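You operate a simulated robot arm through the tools that you are given. There is no shell and no other tool.

The job below is to be done with a simulated robot arm. You get a single attempt, and the scene is never put back.

Task
Let the machine cool: heat and vacuum off, lid back, vent slider open.
Fine: heat knob off; vacuum lever and hold lever off before you slide the lid; the power knob stays on.

The check looks at the end state, three seconds after you hand in, the way a careful person would. Anything else that was tipped, shoved, dropped, spilled or broken makes it a failure. Lids that push on must go on centred and level and be pressed home; caps that screw on are set level and turned clockwise until they are tight.

Robot
A 7-joint arm with a fingered hand, fixed in place. Base frame: the origin is at the foot of the arm, x ahead of it, y to its left, z up; the work surface is at about z = 106. Readings come in cm, degrees, newtons and seconds.
Its first joint turns from -166.0 to 166.0 degrees. Payload 4.7 kg.
Tool frame: the origin (TCP) lies between the finger pads and is the grasp point; the fingertips stand 3.6 cm ahead of it; z points along the fingers, y is the line along which they close. Largest opening 12 cm; the body of the gripper starts 4.2 cm behind the TCP. The gripper is a hand of 5 fingers: y runs from the thumb to the fingers, the wrist lies at [-1.8, -12.2, -21] in the tool frame, and closing takes about 1.5 s.
Orientation is told as [roll, pitch, yaw] about the base's x, y, z axes, in that order, counted from this pose: with the fingers straight down and the wrist toward the robot, the tool's x, y and z point along [0, 1, 0], [1, 0, 0] and [0, 0, -1] of the base frame.

Tools
- The arm moves only by the tool servo_tool. Its arguments are lists of equal length, an entry for each row: "delta_pos": the shift along the tool's x, y, z in units of 200 mm (1.0 is 200 mm), a list of three; "turn": the turn, a rotation vector about the tool's x, y, z in units of 90 degrees (1.0 is 90 degrees), a list of three; "gripper": the finger opening in cm, from 0 to 12. In form: {"delta_pos": [[dx, dy, dz], ...], "turn": [[rx, ry, rz], ...], "gripper": [gripper, ...]}. A call has 1 to 20 rows; each row is the pose to reach, as a shift and turn from the pose commanded when the call began, along the tool's axes at that moment. A call with a number of a shift or a turn outside -1 to 1 is refused whole. A row lasts 0.2 s, in which the tool goes at most 5 cm and 8.6 degrees; a call with a longer step from one row to the next is refused whole, and so is a gripper value outside its range. A pose out of reach is approached as far as the arm can. The call stops where the force on the tool passes 50 N (or 10 N more than at its start, if that is more) or the arm is blocked; 0.2 s more then pass. Each finger travels about 4.5 cm/s and halts on what it meets, pressing with about 25 N; the grip force reading is that of the motor and also rises with nothing between the fingers. The clock runs only during rows and for 0.2 s after the last one: add rows that repeat a pose to give the fingers time. It gives the time, the measured TCP pose, the force on the tool (base axes), the opening and the grip force at its end, in the units of the frame above (readings bear some noise), with the torque about the TCP (base axes, N m) and any sound that the robot's microphone picked up.
- Cameras (640 x 400 px; columns grow to the right, rows downward): "scene" is fixed at [4.86, 49.96, 166.94]; the picture's right is [-0.92, -0.40, 0.00], its down [-0.20, 0.46, -0.86] and it looks along [0.35, -0.79, -0.50] (base axes); focal length 360 px, centre (320, 200). "wrist" rides on the gripper at [7.3, -9.1, -14.4] in the tool frame; the picture's right is [-0.80, 0.28, -0.52], its down [-0.53, -0.73, 0.42] and it looks along [-0.27, 0.62, 0.74] (tool axes); focal length 234 px, centre (320, 200). There is no depth. A picture from a camera that has moved, and an enlarged one, comes with that camera's place and axes in the base frame and with its lens.
- capture(camera): a new picture of that camera. It takes no simulated time.
- set_grasp(shape): the hand has 5 fingers and takes this shape, open, in about a second: jaw (thumb against the fingers, like two jaws); tri (thumb and two fingers); tip (a fingertip pinch); poke (one finger out to press); point (the index stretched); flat (the hand flat); cup (the hand cupped); fist (a fist). The gripper value then closes the fingers along that shape, each until it touches; the sizes above hold for jaw. It gives what a move gives, with no picture.
- close_up(camera, box): a new picture of the part [left, top, right, bottom] of that camera's present view, enlarged. It takes no simulated time.
- finish_job(): hands the job in; it is judged then, once.

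Nothing tells you positions but the pictures and the camera data. Unless the task says otherwise, let go and move clear before handing in.

The tools are called after "Emit:" as name(argument=value, ...) on one line, values as JSON. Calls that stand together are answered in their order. servo_tool: Moves the arm, as the interface text tells. Its arguments: {"type":"object","properties":{"delta_pos":{"type":"array"},"turn":{"type":"array"},"gripper":{"type":"array"}},"required":["delta_pos","turn","gripper"]} The other tools are called the same way: set_grasp (shape) gives the hand a shape; capture (camera) takes a picture; close_up (camera, box) takes an enlarged picture of a part of a camera's view; finish_job () hands the job in.

At the start:

```text
time_s: 0.0
tool_pos: [38.35, -44.1, 137.17]
tcp_rot: [-0.1, 0.0, 0.1]
wrist_force: [-0.4, 0.2, 1.1]
wrist_torque: [-0.02, -0.02, 0.01]
grip_width: 11.95
gripper_force: 0.1
shape: jaw
```

scene: 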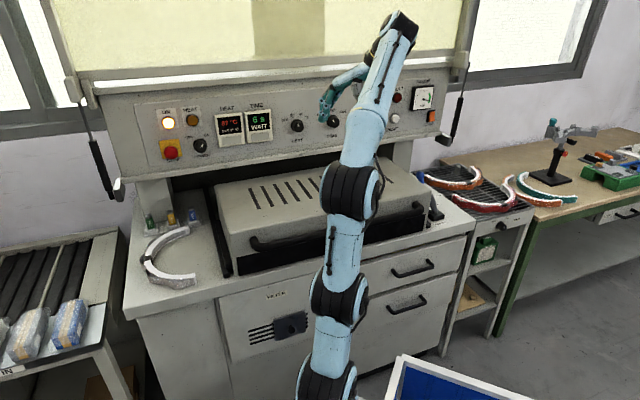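
wrist: 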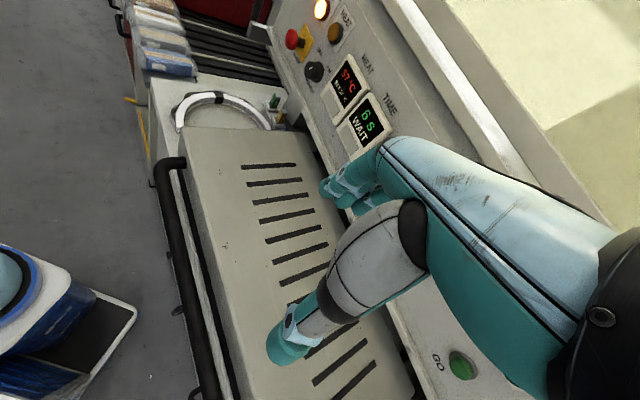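

I see a panel with knobs, displays and lamps behind a slotted lid, and a vent slider on the front of the cabinet. I'll look closer at each part before I move anything.

Emit:
close_up(camera="scene", box=[140, 80, 300, 180])

Emit:
close_up(camera="scene", box=[280, 70, 460, 180])

Emit:
close_up(camera="scene", box=[200, 160, 460, 360])

Emit:
close_up(camera="wrist", box=[240, 0, 420, 120])

```text
4.00 times, centred on (220, 130) of scene
camera zoom: at [4.86, 49.96, 166.94], right [-0.92, -0.4, 0.0], down [-0.2, 0.46, -0.86], along [0.35, -0.79, -0.5], focal length 1441 px, centre (720, 480)
```

zoom: 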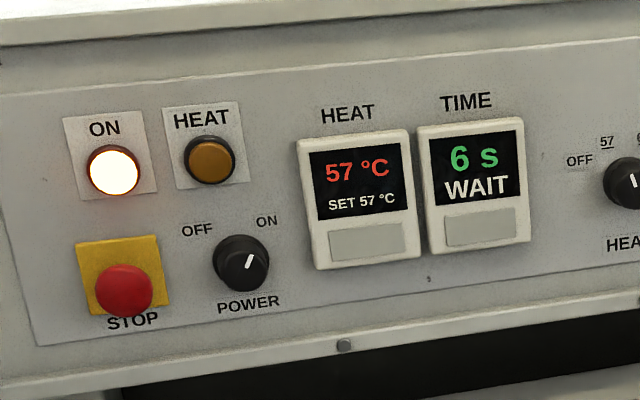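

```text
3.56 times, centred on (370, 125) of scene
camera zoom: at [4.86, 49.96, 166.94], right [-0.92, -0.4, 0.0], down [-0.2, 0.46, -0.86], along [0.35, -0.79, -0.5], focal length 1281 px, centre (142, 467)
```

zoom: 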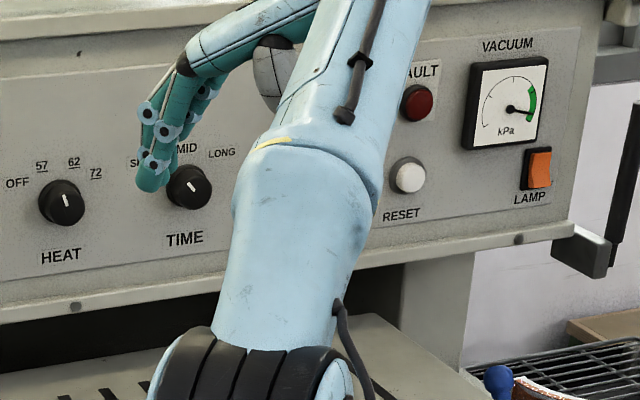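

```text
2.00 times, centred on (330, 260) of scene
camera zoom: at [4.86, 49.96, 166.94], right [-0.92, -0.4, 0.0], down [-0.2, 0.46, -0.86], along [0.35, -0.79, -0.5], focal length 720 px, centre (300, 80)
```

zoom: 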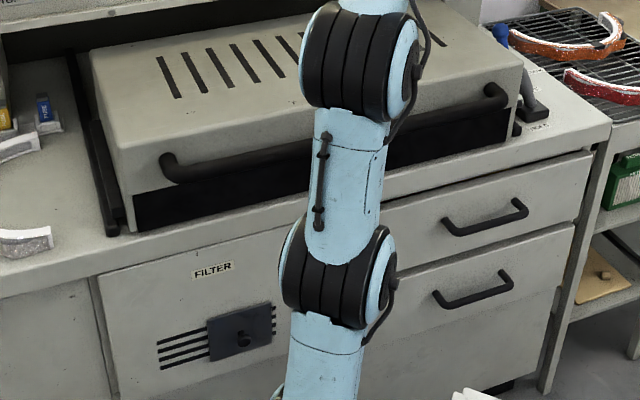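

```text
3.33 times, centred on (330, 60) of wrist
camera zoom: at [29.35, -37.09, 151.4], right [0.28, -0.8, 0.53], down [-0.73, -0.53, -0.42], along [0.62, -0.27, -0.74], focal length 781 px, centre (287, 667)
```

zoom: 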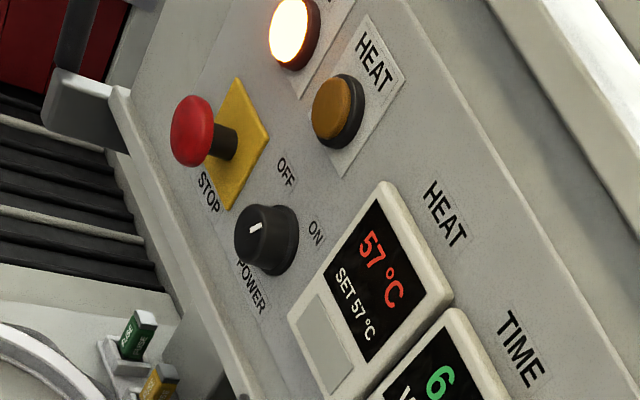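

The machine stands turned about 45° to the base, with its panel beyond the lid and the levers probably to the right of the lid. I'll zoom in on the lever area, the vent, the lid edges and the rest of the wrist view.

Emit:
close_up(camera="scene", box=[400, 170, 480, 220])

Emit:
close_up(camera="scene", box=[230, 280, 326, 340])

Emit:
close_up(camera="scene", box=[130, 170, 290, 290])

Emit:
close_up(camera="wrist", box=[120, 80, 340, 400])

Emit:
close_up(camera="scene", box=[280, 90, 360, 140])

```text
8.00 times, centred on (440, 195) of scene
camera zoom: at [4.86, 49.96, 166.94], right [-0.92, -0.4, 0.0], down [-0.2, 0.46, -0.86], along [0.35, -0.79, -0.5], focal length 2882 px, centre (-640, 240)
```

zoom: 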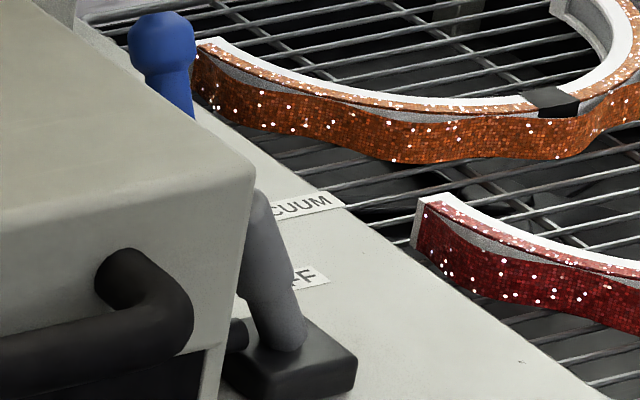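

```text
6.67 times, centred on (278, 310) of scene
camera zoom: at [4.86, 49.96, 166.94], right [-0.92, -0.4, 0.0], down [-0.2, 0.46, -0.86], along [0.35, -0.79, -0.5], focal length 2402 px, centre (600, -533)
```

zoom: 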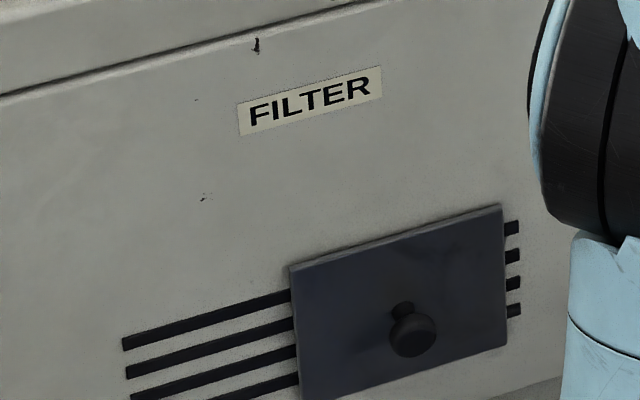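

```text
3.33 times, centred on (210, 230) of scene
camera zoom: at [4.86, 49.96, 166.94], right [-0.92, -0.4, 0.0], down [-0.2, 0.46, -0.86], along [0.35, -0.79, -0.5], focal length 1201 px, centre (687, 100)
```

zoom: 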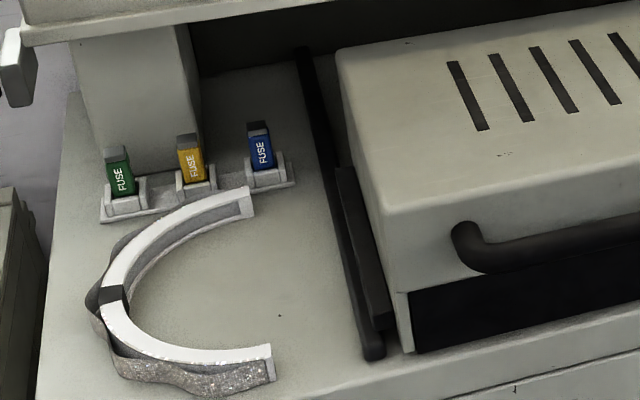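

```text
1.25 times, centred on (230, 240) of wrist
camera zoom: at [29.35, -37.09, 151.4], right [0.28, -0.8, 0.53], down [-0.73, -0.53, -0.42], along [0.62, -0.27, -0.74], focal length 293 px, centre (432, 150)
```

zoom: 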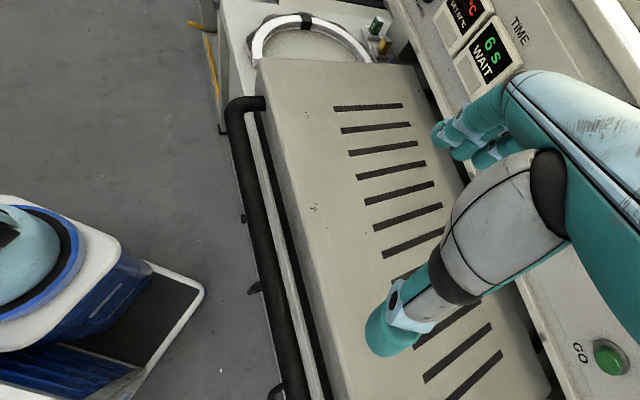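

```text
8.00 times, centred on (320, 115) of scene
camera zoom: at [4.86, 49.96, 166.94], right [-0.92, -0.4, 0.0], down [-0.2, 0.46, -0.86], along [0.35, -0.79, -0.5], focal length 2882 px, centre (320, 880)
```

zoom: 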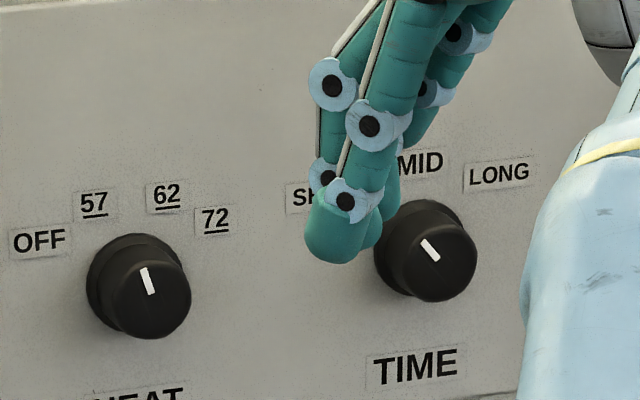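

Two levers stand to the right of the lid, a grey one near the front and a blue-tipped one behind it. I'll move the hand up and over to that side, turned to face the machine, so the wrist camera can see the levers and free the scene view.

Emit:
servo_tool(delta_pos=[[-0.05, -0.11, -0.03], [-0.1, -0.22, -0.06], [-0.15, -0.33, -0.09], [-0.2, -0.44, -0.12], [-0.25, -0.55, -0.16], [-0.3, -0.66, -0.19], [-0.35, -0.77, -0.22], [-0.4, -0.88, -0.25]], turn=[[0, 0, 0.06], [0, 0, 0.12], [0, 0, 0.18], [0, 0, 0.25], [0, 0, 0.31], [0, 0, 0.37], [0, 0, 0.43], [0, 0, 0.5]], gripper=[12, 12, 12, 12, 12, 12, 12, 12])

```text
time_s: 1.8
tool_pos: [20.79, -52.1, 142.18]
tcp_rot: [-0.1, -0.2, -45.0]
wrist_force: [0.5, 1.2, 1.8]
wrist_torque: [-0.03, 0.01, -0.02]
grip_width: 11.94
gripper_force: 0.1
shape: jaw
```

The arm went where I sent it. I'll carry on to the right side of the lid and take pictures there.

Emit:
servo_tool(delta_pos=[[-0.2, -0.08, -0.05], [-0.4, -0.15, -0.1], [-0.6, -0.22, -0.15], [-0.8, -0.3, -0.2]], turn=[[0, 0, 0], [0, 0, 0], [0, 0, 0], [0, 0, 0]], gripper=[12, 12, 12, 12])

Emit:
capture(camera="wrist")

Emit:
capture(camera="scene")

```text
time_s: 2.8
tool_pos: [9.01, -54.34, 137.96]
tcp_rot: [-0.2, 0.0, -45.0]
wrist_force: [-0.4, 0.6, 0.2]
wrist_torque: [-0.05, -0.01, -0.05]
grip_width: 11.96
gripper_force: 0.0
shape: jaw
out of reach, approached as far as the arm can: row 1, 2, 3, 4
```

```text
taken
camera wrist: at [7.83, -42.86, 152.23], right [-0.37, -0.77, 0.53], down [-0.9, 0.14, -0.42], along [0.25, -0.63, -0.74], focal length 234 px, centre (320, 200)
```

wrist: 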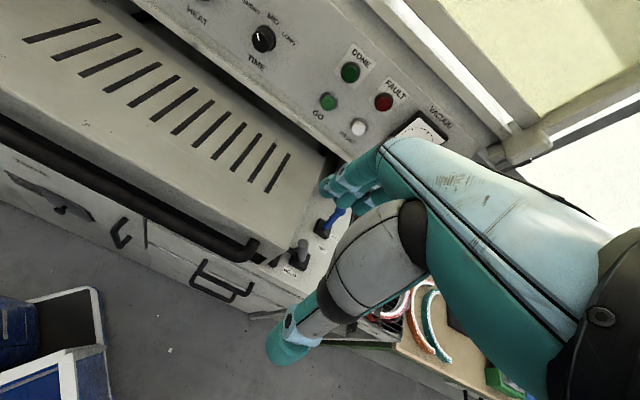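

```text
taken
```

scene: 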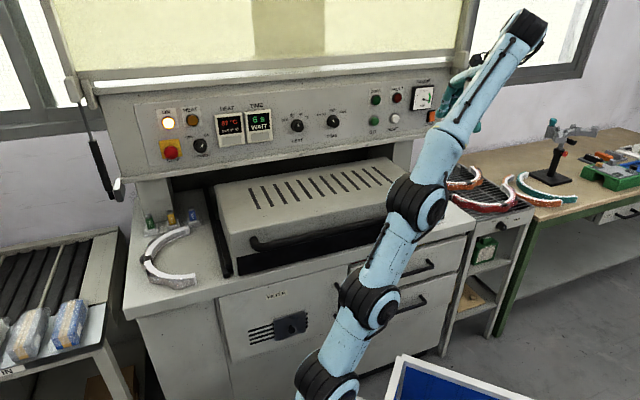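

The lid is clear of the arm in the scene view now. I'll zoom in on the levers, vent, lid and panel.

Emit:
close_up(camera="wrist", box=[230, 140, 390, 300])

Emit:
close_up(camera="scene", box=[220, 280, 350, 360])

Emit:
close_up(camera="scene", box=[200, 140, 440, 290])

Emit:
close_up(camera="scene", box=[280, 80, 440, 180])

Emit:
close_up(camera="wrist", box=[0, 100, 300, 310])

```text
2.50 times, centred on (310, 220) of wrist
camera zoom: at [7.83, -42.86, 152.23], right [-0.37, -0.77, 0.53], down [-0.9, 0.14, -0.42], along [0.25, -0.63, -0.74], focal length 585 px, centre (345, 150)
```

zoom: 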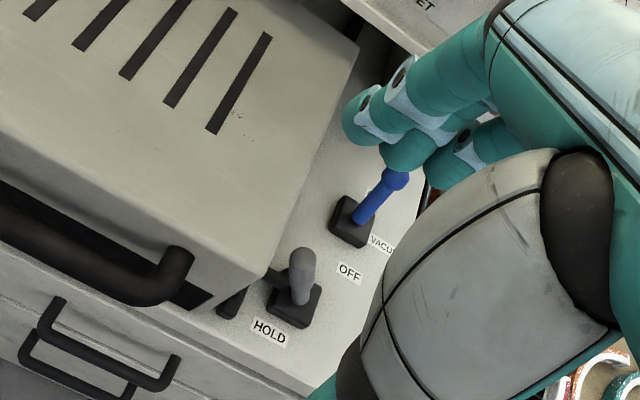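

```text
4.92 times, centred on (285, 320) of scene
camera zoom: at [4.86, 49.96, 166.94], right [-0.92, -0.4, 0.0], down [-0.2, 0.46, -0.86], along [0.35, -0.79, -0.5], focal length 1774 px, centre (492, -391)
```

zoom: 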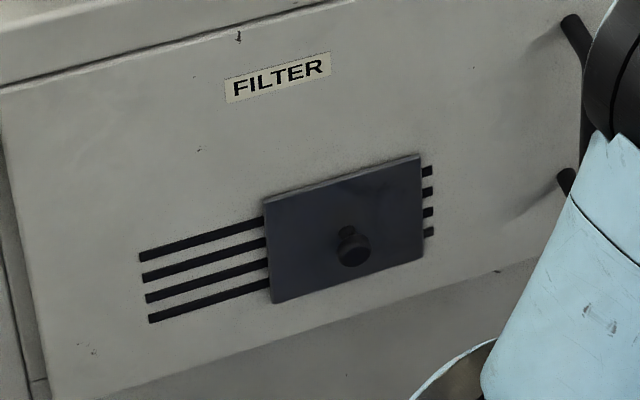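

```text
2.67 times, centred on (320, 215) of scene
camera zoom: at [4.86, 49.96, 166.94], right [-0.92, -0.4, 0.0], down [-0.2, 0.46, -0.86], along [0.35, -0.79, -0.5], focal length 961 px, centre (320, 160)
```

zoom: 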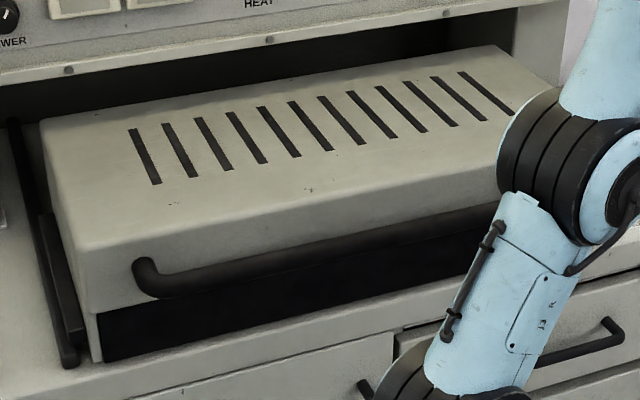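

```text
4.00 times, centred on (360, 130) of scene
camera zoom: at [4.86, 49.96, 166.94], right [-0.92, -0.4, 0.0], down [-0.2, 0.46, -0.86], along [0.35, -0.79, -0.5], focal length 1441 px, centre (160, 480)
```

zoom: 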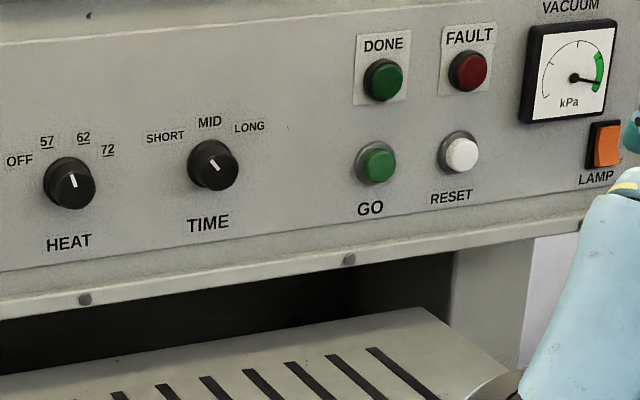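

```text
1.90 times, centred on (150, 205) of wrist
camera zoom: at [7.83, -42.86, 152.23], right [-0.37, -0.77, 0.53], down [-0.9, 0.14, -0.42], along [0.25, -0.63, -0.74], focal length 446 px, centre (644, 190)
```

zoom: 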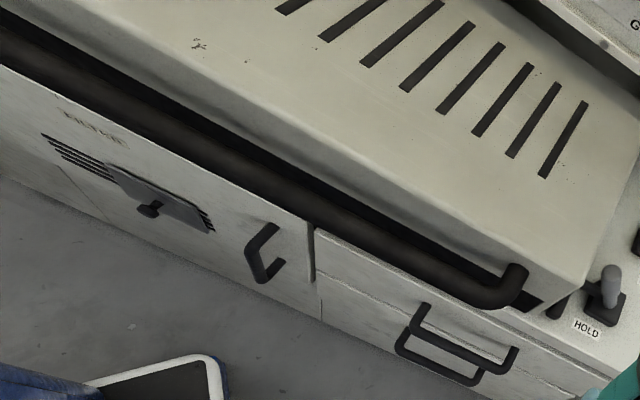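

The grey lever is labelled HOLD and the blue one VACUUM, and one OFF label sits between them. The hand hides part of that area, so I'll move it right and back to see which way each lever leans.

Emit:
servo_tool(delta_pos=[[-0.08, -0.11, 0.1], [-0.15, -0.22, 0.2], [-0.22, -0.33, 0.3], [-0.3, -0.44, 0.4], [-0.35, -0.54, 0.4]], turn=[[0, 0, 0], [0, 0, 0], [0, 0, 0], [0, 0, 0], [0, 0, 0]], gripper=[12, 12, 12, 12, 12])

Emit:
capture(camera="wrist")

```text
time_s: 4.0
tool_pos: [-3.53, -51.93, 129.75]
tcp_rot: [-0.2, -0.1, -44.8]
wrist_force: [0.5, 1.1, -0.2]
wrist_torque: [0.0, 0.06, 0.03]
grip_width: 12.01
gripper_force: 0.1
shape: jaw
```

```text
taken
camera wrist: at [-4.75, -40.38, 144.02], right [-0.37, -0.77, 0.53], down [-0.89, 0.14, -0.42], along [0.25, -0.63, -0.74], focal length 234 px, centre (320, 200)
```

wrist: 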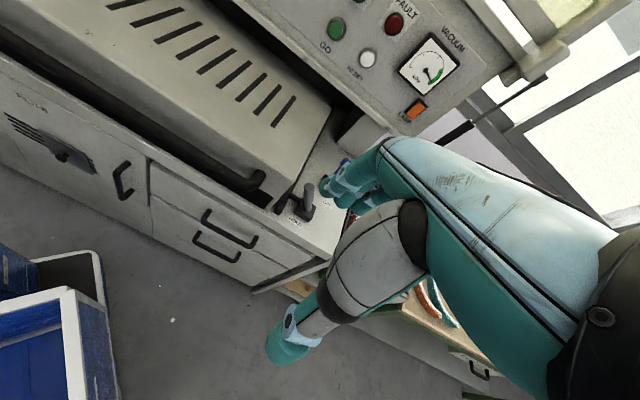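

The blue lever is still behind the hand. I'll turn the hand about the vertical and move it farther right, so both levers show in the left of the wrist view.

Emit:
servo_tool(delta_pos=[[-0.05, 0.03, 0], [-0.11, 0.07, 0], [-0.17, 0.11, 0], [-0.22, 0.15, 0], [-0.28, 0.19, 0], [-0.335, 0.23, 0]], turn=[[0, 0, 0.08], [0, 0, 0.16], [0, 0, 0.25], [0, 0, 0.33], [0, 0, 0.42], [0, 0, 0.5]], gripper=[12, 12, 12, 12, 12, 12])

Emit:
capture(camera="wrist")

Emit:
close_up(camera="wrist", box=[20, 140, 240, 340])

Emit:
capture(camera="scene")

```text
time_s: 5.4
tool_pos: [-5.03, -59.79, 129.81]
tcp_rot: [0.1, 0.0, -90.0]
wrist_force: [0.3, 1.1, 0.2]
wrist_torque: [0.0, -0.01, 0.0]
grip_width: 12.0
gripper_force: 0.1
shape: jaw
```

```text
taken
camera wrist: at [2.37, -50.81, 144.08], right [-0.8, -0.28, 0.53], down [-0.53, 0.73, -0.43], along [-0.27, -0.62, -0.74], focal length 234 px, centre (320, 200)
```

wrist: 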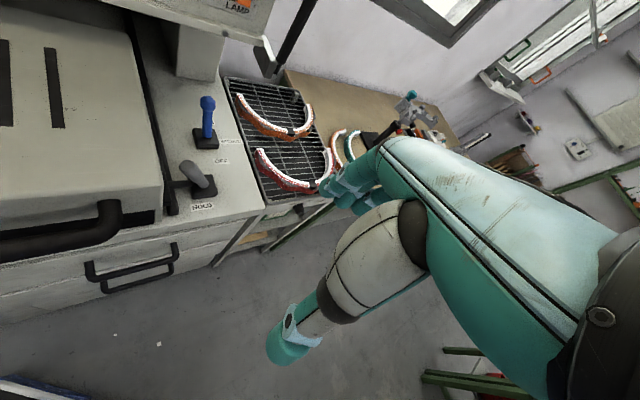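

```text
2.00 times, centred on (130, 240) of wrist
camera zoom: at [2.37, -50.81, 144.08], right [-0.8, -0.28, 0.53], down [-0.53, 0.73, -0.43], along [-0.27, -0.62, -0.74], focal length 468 px, centre (700, 120)
```

zoom: 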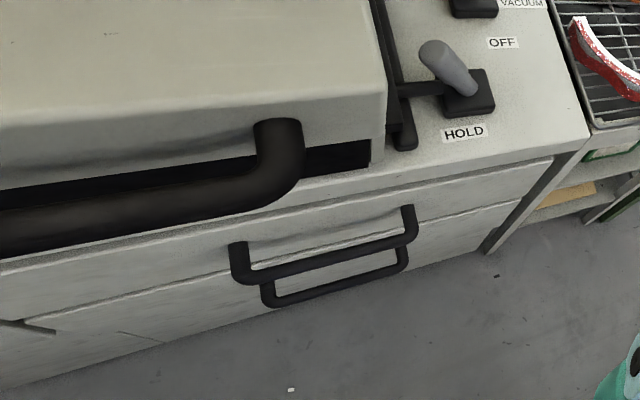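

```text
taken
```

scene: 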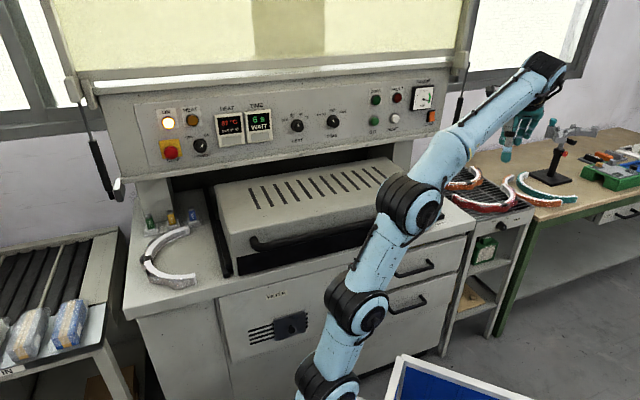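

Emit:
close_up(camera="wrist", box=[130, 80, 270, 220])

Emit:
close_up(camera="wrist", box=[0, 0, 200, 240])

```text
2.86 times, centred on (200, 150) of wrist
camera zoom: at [2.37, -50.81, 144.08], right [-0.8, -0.28, 0.53], down [-0.53, 0.73, -0.43], along [-0.27, -0.62, -0.74], focal length 669 px, centre (663, 343)
```

zoom: 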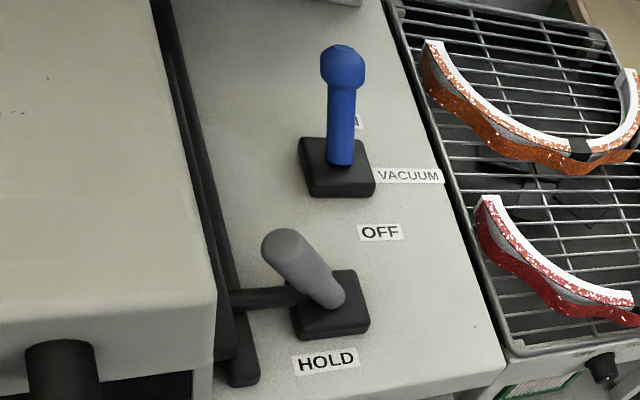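

```text
1.67 times, centred on (100, 120) of wrist
camera zoom: at [2.37, -50.81, 144.08], right [-0.8, -0.28, 0.53], down [-0.53, 0.73, -0.43], along [-0.27, -0.62, -0.74], focal length 390 px, centre (687, 333)
```

zoom: 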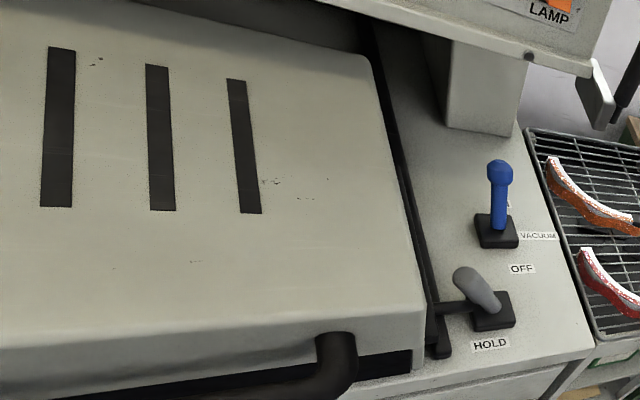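

The counter top triangulates to about z = 90 and the lid top to about z = 105. The blue VACUUM lever, with its base near (18, -92), leans back to ON, and the grey HOLD lever near (11.5, -80) leans left onto the lid. I'll try the one-finger shape and see where that finger sits.

Emit:
set_grasp(shape="poke")

Emit:
capture(camera="wrist")

Emit:
close_up(camera="scene", box=[460, 40, 620, 180])

```text
time_s: 6.3
tool_pos: [-4.96, -59.59, 129.84]
tcp_rot: [0.0, 0.0, -89.9]
wrist_force: [-0.5, -0.3, 0.1]
wrist_torque: [-0.02, -0.04, -0.02]
grip_width: 0.01
gripper_force: 0.1
shape: poke
```

```text
taken
camera wrist: at [2.36, -50.76, 144.08], right [-0.8, -0.28, 0.53], down [-0.53, 0.73, -0.42], along [-0.27, -0.62, -0.74], focal length 234 px, centre (320, 200)
```

wrist: 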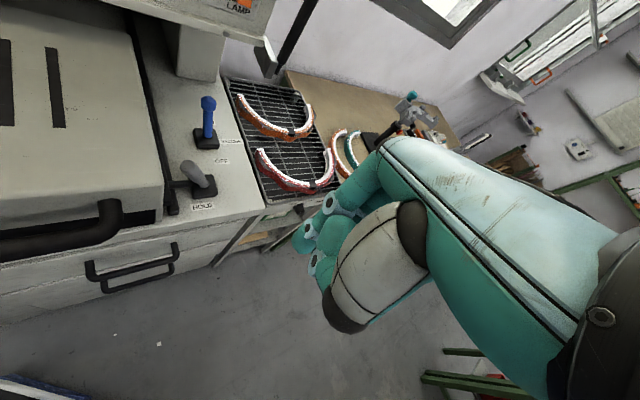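

```text
2.86 times, centred on (540, 110) of scene
camera zoom: at [4.86, 49.96, 166.94], right [-0.92, -0.4, 0.0], down [-0.2, 0.46, -0.86], along [0.35, -0.79, -0.5], focal length 1029 px, centre (-309, 457)
```

zoom: 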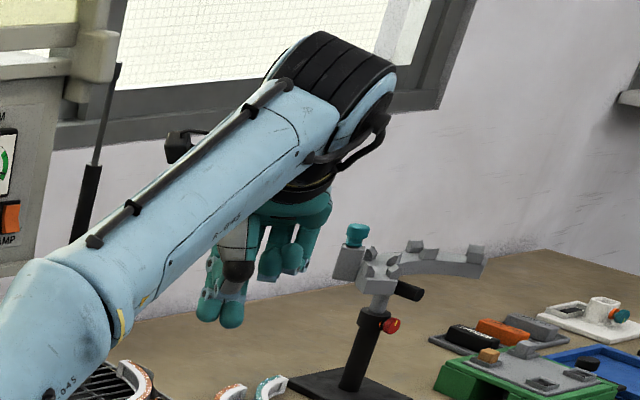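

Emit:
close_up(camera="wrist", box=[270, 140, 430, 340])

Emit:
set_grasp(shape="point")

Emit:
close_up(camera="wrist", box=[270, 140, 430, 340])

Emit:
close_up(camera="scene", box=[480, 50, 580, 150])

```text
2.00 times, centred on (350, 240) of wrist
camera zoom: at [2.36, -50.76, 144.08], right [-0.8, -0.28, 0.53], down [-0.53, 0.73, -0.42], along [-0.27, -0.62, -0.74], focal length 468 px, centre (260, 120)
```

zoom: 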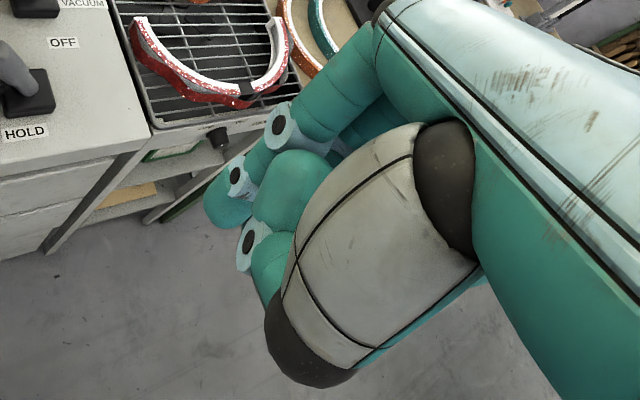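

```text
time_s: 7.2
tool_pos: [-4.93, -59.75, 129.9]
tcp_rot: [-0.1, 0.0, -89.8]
wrist_force: [1.0, 0.8, 0.4]
wrist_torque: [0.01, -0.03, 0.0]
grip_width: 0.0
gripper_force: 0.0
shape: point
```

```text
2.00 times, centred on (350, 240) of wrist
camera zoom: at [2.36, -50.76, 144.08], right [-0.8, -0.28, 0.53], down [-0.53, 0.73, -0.42], along [-0.27, -0.62, -0.74], focal length 468 px, centre (260, 120)
```

zoom: 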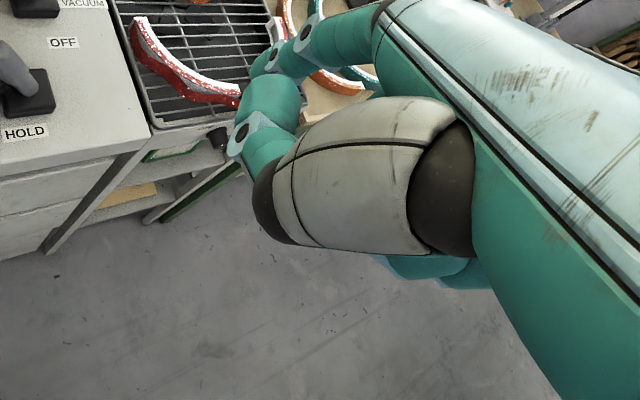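

```text
4.00 times, centred on (530, 100) of scene
camera zoom: at [4.86, 49.96, 166.94], right [-0.92, -0.4, 0.0], down [-0.2, 0.46, -0.86], along [0.35, -0.79, -0.5], focal length 1441 px, centre (-520, 600)
```

zoom: 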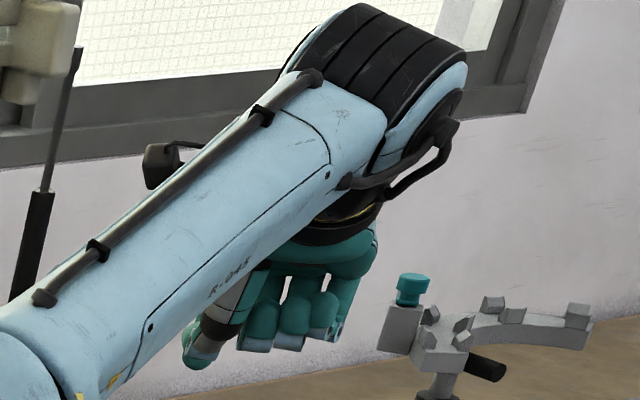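

In the poke shape the fingertip sits at the TCP. For the vacuum lever I'd rather straddle it with open jaws and pull it toward the robot, so I'll go back to jaw and stage in front of the levers.

Emit:
set_grasp(shape="jaw")

Emit:
servo_tool(delta_pos=[[0.05, 0.08, 0.0], [0.1, 0.16, 0.05], [0.15, 0.25, 0.1], [0.2, 0.33, 0.15], [0.25, 0.42, 0.18], [0.3, 0.5, 0.2], [0.3, 0.5, 0.2]], turn=[[0, 0, -0.08], [0, 0, -0.16], [0, 0, -0.25], [0, 0, -0.33], [0, 0, -0.42], [0, 0, -0.5], [0, 0, -0.5]], gripper=[12, 12, 12, 12, 12, 12, 12])

```text
time_s: 8.1
tool_pos: [-4.85, -59.79, 129.94]
tcp_rot: [-0.1, 0.1, -89.9]
wrist_force: [-0.9, -0.1, -0.5]
wrist_torque: [0.01, -0.02, 0.02]
grip_width: 12.0
gripper_force: 0.1
shape: jaw
```

```text
time_s: 9.7
tool_pos: [1.44, -68.13, 124.23]
tcp_rot: [-0.1, 0.0, -45.0]
wrist_force: [0.4, 0.4, -0.1]
wrist_torque: [-0.02, 0.0, 0.02]
grip_width: 11.99
gripper_force: 0.0
shape: jaw
out of reach, approached as far as the arm can: row 5, 6, 7
```

I'm at the upper edge of the arm's reach here, so I'll work lower. I'll go down and forward with a 15° forward tilt to get in front of the vacuum lever.

Emit:
servo_tool(delta_pos=[[-0.03, 0.0, 0.15], [-0.06, 0.05, 0.3], [-0.1, 0.12, 0.45], [-0.15, 0.25, 0.48], [-0.2, 0.4, 0.48], [-0.25, 0.52, 0.48], [-0.29, 0.62, 0.48]], turn=[[-0.02, 0, 0], [-0.04, 0, 0], [-0.06, 0, 0], [-0.09, 0, 0], [-0.12, 0, 0], [-0.15, 0, 0], [-0.167, 0, 0]], gripper=[12, 12, 12, 12, 12, 12, 12])

Emit:
capture(camera="wrist")

Emit:
capture(camera="scene")

```text
time_s: 11.3
tool_pos: [6.38, -81.25, 114.81]
tcp_rot: [-0.1, -15.1, -44.9]
wrist_force: [0.2, 0.0, 0.9]
wrist_torque: [-0.01, 0.03, 0.0]
grip_width: 11.99
gripper_force: 0.0
shape: jaw
```

```text
taken
camera wrist: at [2.67, -67.27, 126.14], right [-0.47, -0.66, 0.58], down [-0.8, 0.04, -0.6], along [0.37, -0.75, -0.55], focal length 234 px, centre (320, 200)
```

wrist: 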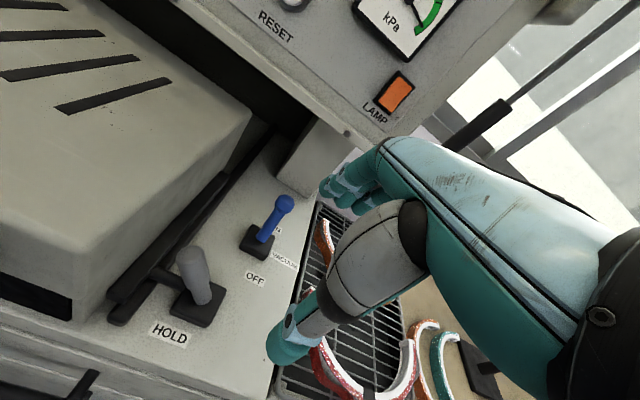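

```text
taken
```

scene: 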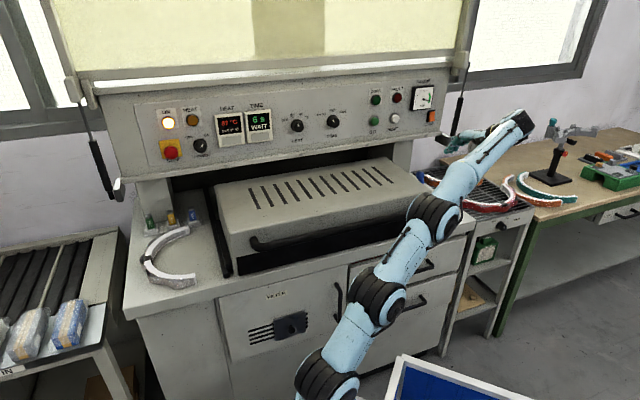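

Emit:
close_up(camera="wrist", box=[90, 150, 330, 370])

Emit:
close_up(camera="wrist", box=[220, 90, 420, 290])

Emit:
close_up(camera="scene", box=[400, 90, 540, 230])

```text
1.82 times, centred on (210, 260) of wrist
camera zoom: at [2.67, -67.27, 126.14], right [-0.47, -0.66, 0.58], down [-0.8, 0.04, -0.6], along [0.37, -0.75, -0.55], focal length 426 px, centre (520, 91)
```

zoom: 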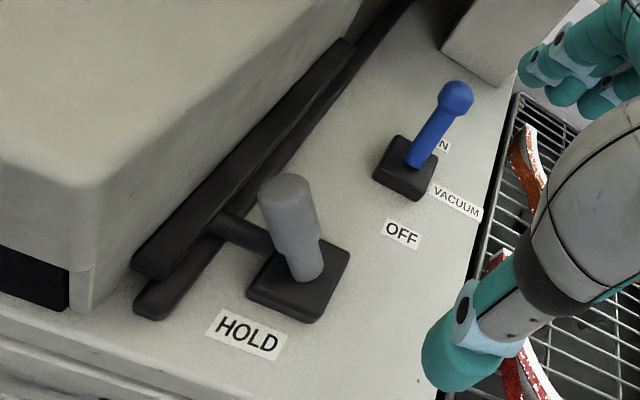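

```text
2.00 times, centred on (320, 190) of wrist
camera zoom: at [2.67, -67.27, 126.14], right [-0.47, -0.66, 0.58], down [-0.8, 0.04, -0.6], along [0.37, -0.75, -0.55], focal length 468 px, centre (320, 220)
```

zoom: 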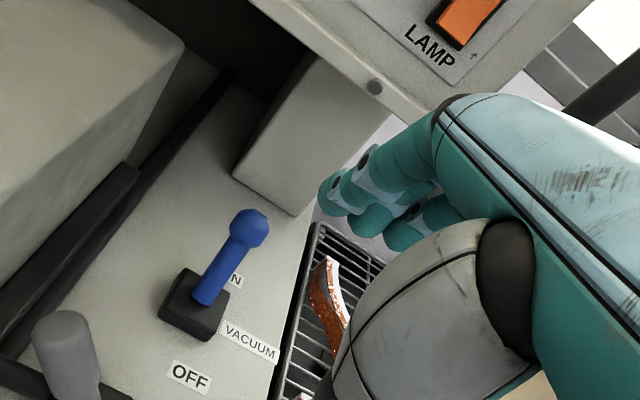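

```text
2.86 times, centred on (470, 160) of scene
camera zoom: at [4.86, 49.96, 166.94], right [-0.92, -0.4, 0.0], down [-0.2, 0.46, -0.86], along [0.35, -0.79, -0.5], focal length 1029 px, centre (-109, 314)
```

zoom: 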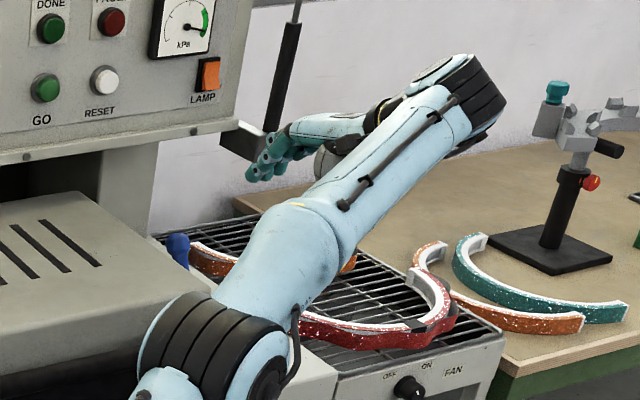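

I confirm ON behind and OFF in front of the vacuum lever; its ball is near (21.5, -95.9, 97.4), under the panel's front edge. I'll lower to just in front of the ball with the fingers slightly higher than its top, then check.

Emit:
servo_tool(delta_pos=[[0.005, 0.066, 0.14], [0.01, 0.132, 0.28], [0.015, 0.198, 0.42], [0.015, 0.264, 0.56], [0.015, 0.33, 0.7]], turn=[[-0.011, 0, 0], [-0.022, 0, 0], [-0.034, 0, 0], [-0.045, 0, 0], [-0.056, 0, 0]], gripper=[12, 12, 12, 12, 12])

Emit:
capture(camera="wrist")

Emit:
close_up(camera="scene", box=[380, 100, 540, 240])

```text
time_s: 12.5
tool_pos: [13.41, -87.94, 103.06]
tcp_rot: [-0.2, -20.2, -44.9]
wrist_force: [0.4, 0.5, 0.3]
wrist_torque: [-0.02, 0.01, -0.01]
grip_width: 11.98
gripper_force: 0.0
shape: jaw
```

```text
taken
camera wrist: at [9.21, -73.44, 113.19], right [-0.51, -0.63, 0.59], down [-0.76, 0.0, -0.65], along [0.4, -0.78, -0.48], focal length 234 px, centre (320, 200)
```

wrist: 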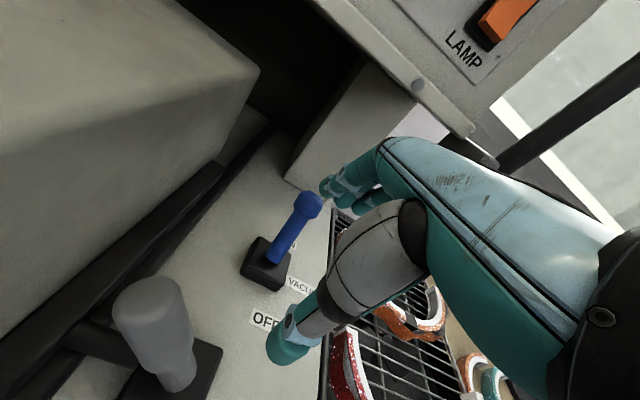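

```text
2.86 times, centred on (460, 170) of scene
camera zoom: at [4.86, 49.96, 166.94], right [-0.92, -0.4, 0.0], down [-0.2, 0.46, -0.86], along [0.35, -0.79, -0.5], focal length 1029 px, centre (-80, 286)
```

zoom: 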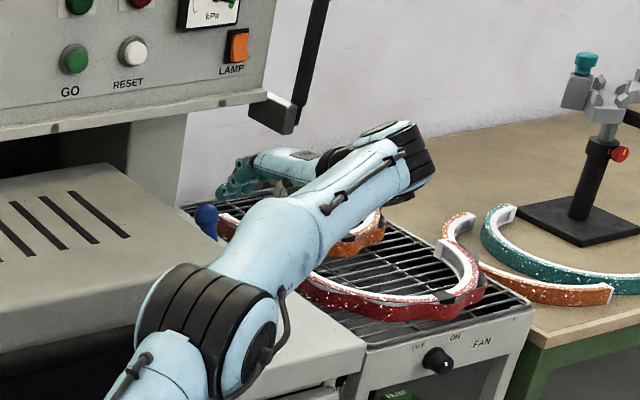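

The fingertips are just in front of and above the ball, and the positions agree with my estimate. I'll slide the fingers over the ball under the panel edge.

Emit:
servo_tool(delta_pos=[[0, 0.09, 0.045], [0, 0.18, 0.09], [0, 0.27, 0.135], [0, 0.354, 0.182]], turn=[[0, 0, 0], [0, 0, 0], [0, 0, 0], [0, 0, 0]], gripper=[12, 12, 12, 12])

Emit:
capture(camera="wrist")

Emit:
close_up(camera="scene", box=[380, 100, 540, 240])

```text
time_s: 13.5
tool_pos: [19.17, -93.57, 101.96]
tcp_rot: [0.0, -20.1, -44.9]
wrist_force: [-0.5, 0.2, -0.1]
wrist_torque: [-0.01, 0.01, 0.0]
grip_width: 11.98
gripper_force: 0.0
shape: jaw
```

```text
taken
camera wrist: at [14.82, -79.05, 112.12], right [-0.51, -0.63, 0.59], down [-0.76, 0.01, -0.65], along [0.4, -0.78, -0.48], focal length 234 px, centre (320, 200)
```

wrist: 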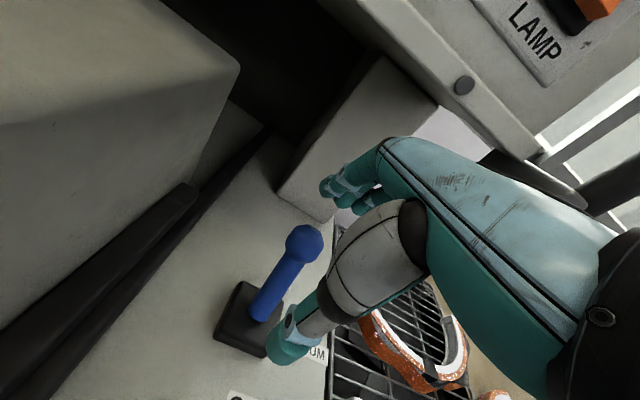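

```text
2.86 times, centred on (460, 170) of scene
camera zoom: at [4.86, 49.96, 166.94], right [-0.92, -0.4, 0.0], down [-0.2, 0.46, -0.86], along [0.35, -0.79, -0.5], focal length 1029 px, centre (-80, 286)
```

zoom: 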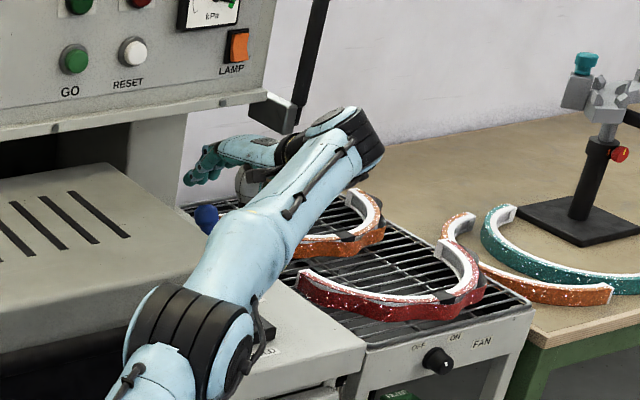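

The ball sits between thumb and fingers. I'll lower so the fingers hang behind it.

Emit:
servo_tool(delta_pos=[[0, -0.025, 0.07], [0, -0.05, 0.14], [0, -0.075, 0.205]], turn=[[0, 0, 0], [0, 0, 0], [0, 0, 0]], gripper=[12, 12, 12])

Emit:
capture(camera="wrist")

```text
time_s: 14.3
tool_pos: [19.12, -93.63, 97.63]
tcp_rot: [0.0, -20.0, -44.8]
wrist_force: [-0.3, 0.2, -0.1]
wrist_torque: [-0.02, 0.01, 0.0]
grip_width: 11.98
gripper_force: 0.1
shape: jaw
```

```text
taken
camera wrist: at [14.76, -78.99, 107.77], right [-0.51, -0.63, 0.59], down [-0.76, 0.01, -0.65], along [0.4, -0.78, -0.48], focal length 234 px, centre (320, 200)
```

wrist: 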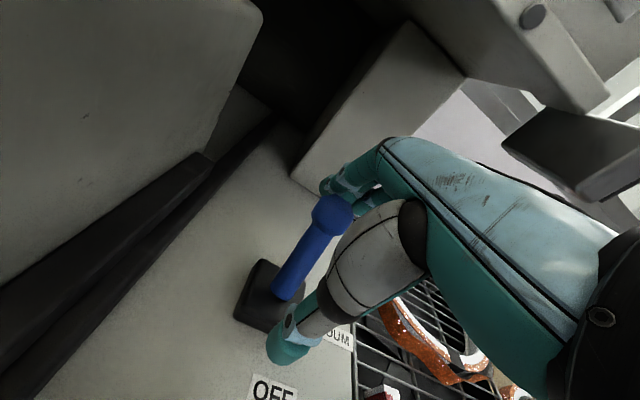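

The ball hangs between thumb and fingers with the fingers behind it. I'll pull it toward the front in small steps.

Emit:
servo_tool(delta_pos=[[0, -0.047, -0.017], [0, -0.094, -0.034], [0, -0.141, -0.051], [0, -0.188, -0.068], [0, -0.235, -0.085], [0, -0.282, -0.103]], turn=[[0, 0, 0], [0, 0, 0], [0, 0, 0], [0, 0, 0], [0, 0, 0], [0, 0, 0]], gripper=[12, 12, 12, 12, 12, 12])

Emit:
capture(camera="wrist")

```text
time_s: 15.7
tool_pos: [14.85, -89.22, 97.89]
tcp_rot: [-0.4, -20.2, -44.8]
wrist_force: [5.8, 0.2, 23.6]
wrist_torque: [-1.04, -1.16, 0.25]
grip_width: 11.97
gripper_force: 0.1
shape: jaw
```

```text
taken
camera wrist: at [10.52, -74.67, 108.1], right [-0.51, -0.62, 0.59], down [-0.76, 0.0, -0.65], along [0.4, -0.78, -0.47], focal length 234 px, centre (320, 200)
```

wrist: 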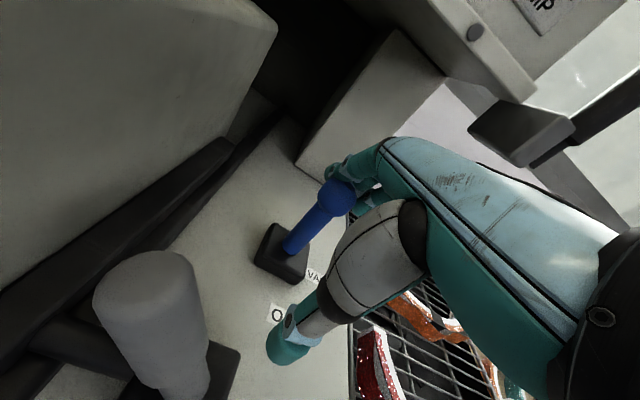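

The lever has started to come forward (ball about 3 cm), but the load is mostly upward, so the fingers ride on the ball. I'll rise a little with the arc and close the fingers partway to hook the ball from behind.

Emit:
servo_tool(delta_pos=[[0, 0.017, -0.047], [0, 0.017, -0.047], [0, 0.017, -0.047], [0, 0.017, -0.047], [0, 0.017, -0.047]], turn=[[0, 0, 0], [0, 0, 0], [0, 0, 0], [0, 0, 0], [0, 0, 0]], gripper=[12, 10, 9, 8, 8])

Emit:
capture(camera="wrist")

Emit:
close_up(camera="scene", box=[380, 120, 500, 220])

```text
time_s: 16.9
tool_pos: [14.78, -89.41, 98.41]
tcp_rot: [0.0, -20.1, -44.9]
wrist_force: [0.0, -0.5, 0.6]
wrist_torque: [0.0, 0.0, 0.0]
grip_width: 8.04
gripper_force: 0.1
shape: jaw
```

```text
taken
camera wrist: at [10.51, -74.79, 108.73], right [-0.51, -0.63, 0.59], down [-0.76, 0.01, -0.65], along [0.4, -0.78, -0.48], focal length 234 px, centre (320, 200)
```

wrist: 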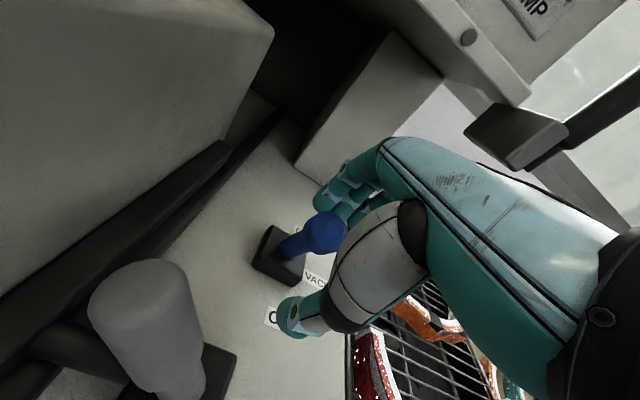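

```text
4.00 times, centred on (440, 170) of scene
camera zoom: at [4.86, 49.96, 166.94], right [-0.92, -0.4, 0.0], down [-0.2, 0.46, -0.86], along [0.35, -0.79, -0.5], focal length 1441 px, centre (-160, 320)
```

zoom: 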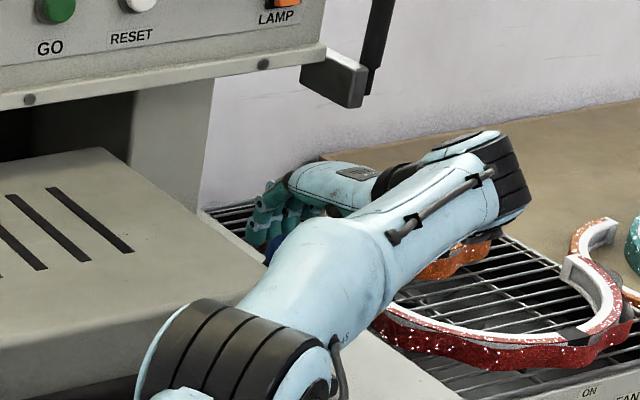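

The lever is past upright now. I'll pull farther until it meets its front stop.

Emit:
servo_tool(delta_pos=[[0, -0.045, -0.011], [0, -0.09, -0.022], [0, -0.135, -0.033], [0, -0.18, -0.043], [0, -0.22, -0.053]], turn=[[0, 0, 0], [0, 0, 0], [0, 0, 0], [0, 0, 0], [0, 0, 0]], gripper=[8, 8, 8, 8, 8])

Emit:
capture(camera="wrist")

```text
time_s: 18.1
tool_pos: [11.9, -86.21, 97.95]
tcp_rot: [0.1, -20.1, -44.8]
wrist_force: [27.9, -27.0, -4.4]
wrist_torque: [0.27, 0.19, 0.09]
grip_width: 9.49
gripper_force: 0.0
shape: jaw
```

```text
taken
camera wrist: at [7.55, -71.76, 108.12], right [-0.51, -0.63, 0.59], down [-0.76, 0.01, -0.65], along [0.41, -0.78, -0.48], focal length 234 px, centre (320, 200)
```

wrist: 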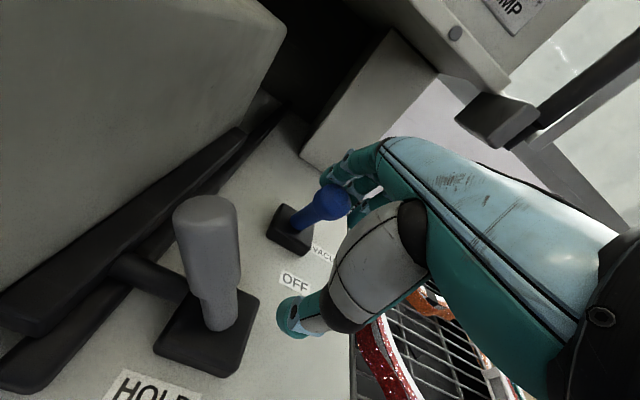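

Emit:
close_up(camera="wrist", box=[230, 150, 390, 310])

Emit:
close_up(camera="scene", box=[400, 80, 460, 140])

```text
2.50 times, centred on (310, 230) of wrist
camera zoom: at [7.55, -71.76, 108.12], right [-0.51, -0.63, 0.59], down [-0.76, 0.01, -0.65], along [0.41, -0.78, -0.48], focal length 585 px, centre (345, 125)
```

zoom: 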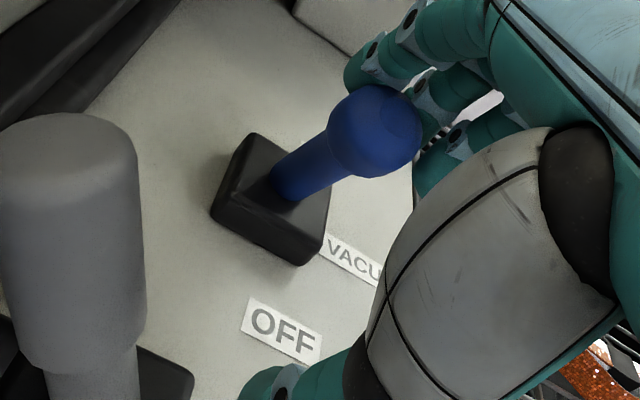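

```text
6.67 times, centred on (430, 110) of scene
camera zoom: at [4.86, 49.96, 166.94], right [-0.92, -0.4, 0.0], down [-0.2, 0.46, -0.86], along [0.35, -0.79, -0.5], focal length 2402 px, centre (-413, 800)
```

zoom: 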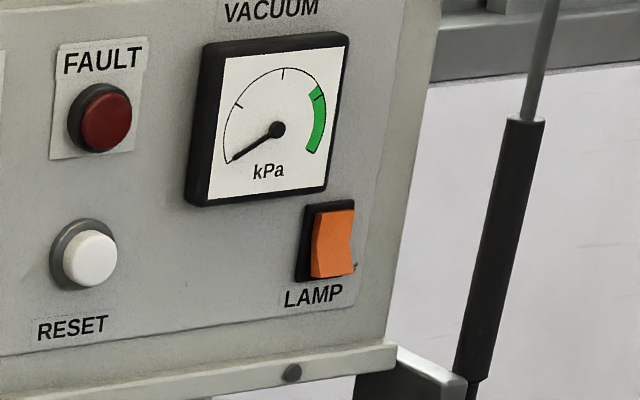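

The vacuum gauge has dropped to zero and the lever is against its OFF stop. I'll ease forward, open the jaws and lift away.

Emit:
servo_tool(delta_pos=[[0, 0.04, 0.014], [0, 0.08, 0.03], [0, 0.09, 0.033], [0, 0.09, 0.033], [0, 0.14, -0.1], [0, 0.19, -0.24], [0, 0.23, -0.36], [0, 0.1, -0.45]], turn=[[0, 0, 0], [0, 0, 0], [0, 0, 0], [0, 0, 0], [0, 0, 0], [0, 0, 0], [0, 0, 0], [0, 0, 0]], gripper=[9, 10, 12, 12, 12, 12, 12, 12])

Emit:
capture(camera="wrist")

Emit:
capture(camera="scene")

```text
time_s: 19.9
tool_pos: [10.91, -85.39, 107.08]
tcp_rot: [0.0, -20.0, -45.0]
wrist_force: [-0.2, -0.6, -0.9]
wrist_torque: [0.03, -0.02, -0.01]
grip_width: 11.99
gripper_force: 0.1
shape: jaw
```

```text
taken
camera wrist: at [6.58, -70.77, 117.38], right [-0.51, -0.63, 0.59], down [-0.76, 0.01, -0.65], along [0.4, -0.78, -0.48], focal length 234 px, centre (320, 200)
```

wrist: 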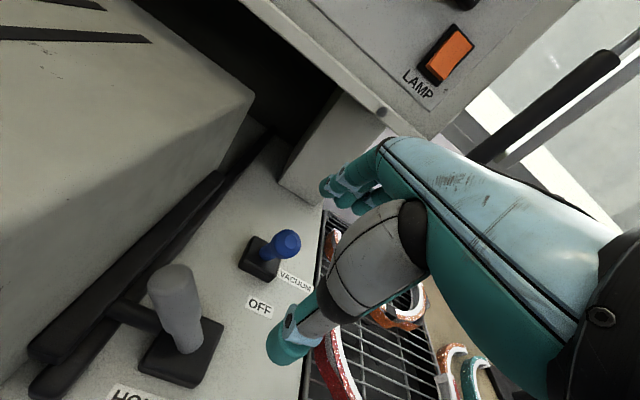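

```text
taken
```

scene: 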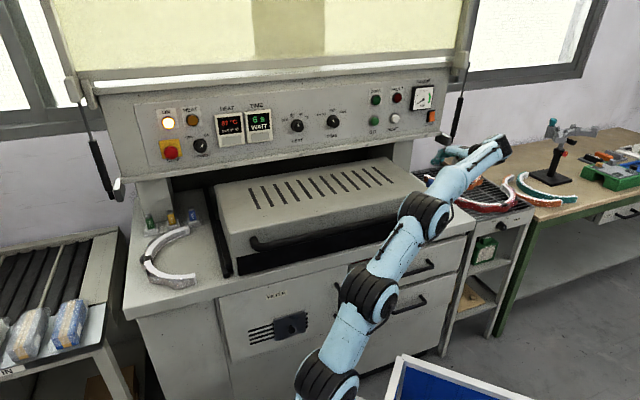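

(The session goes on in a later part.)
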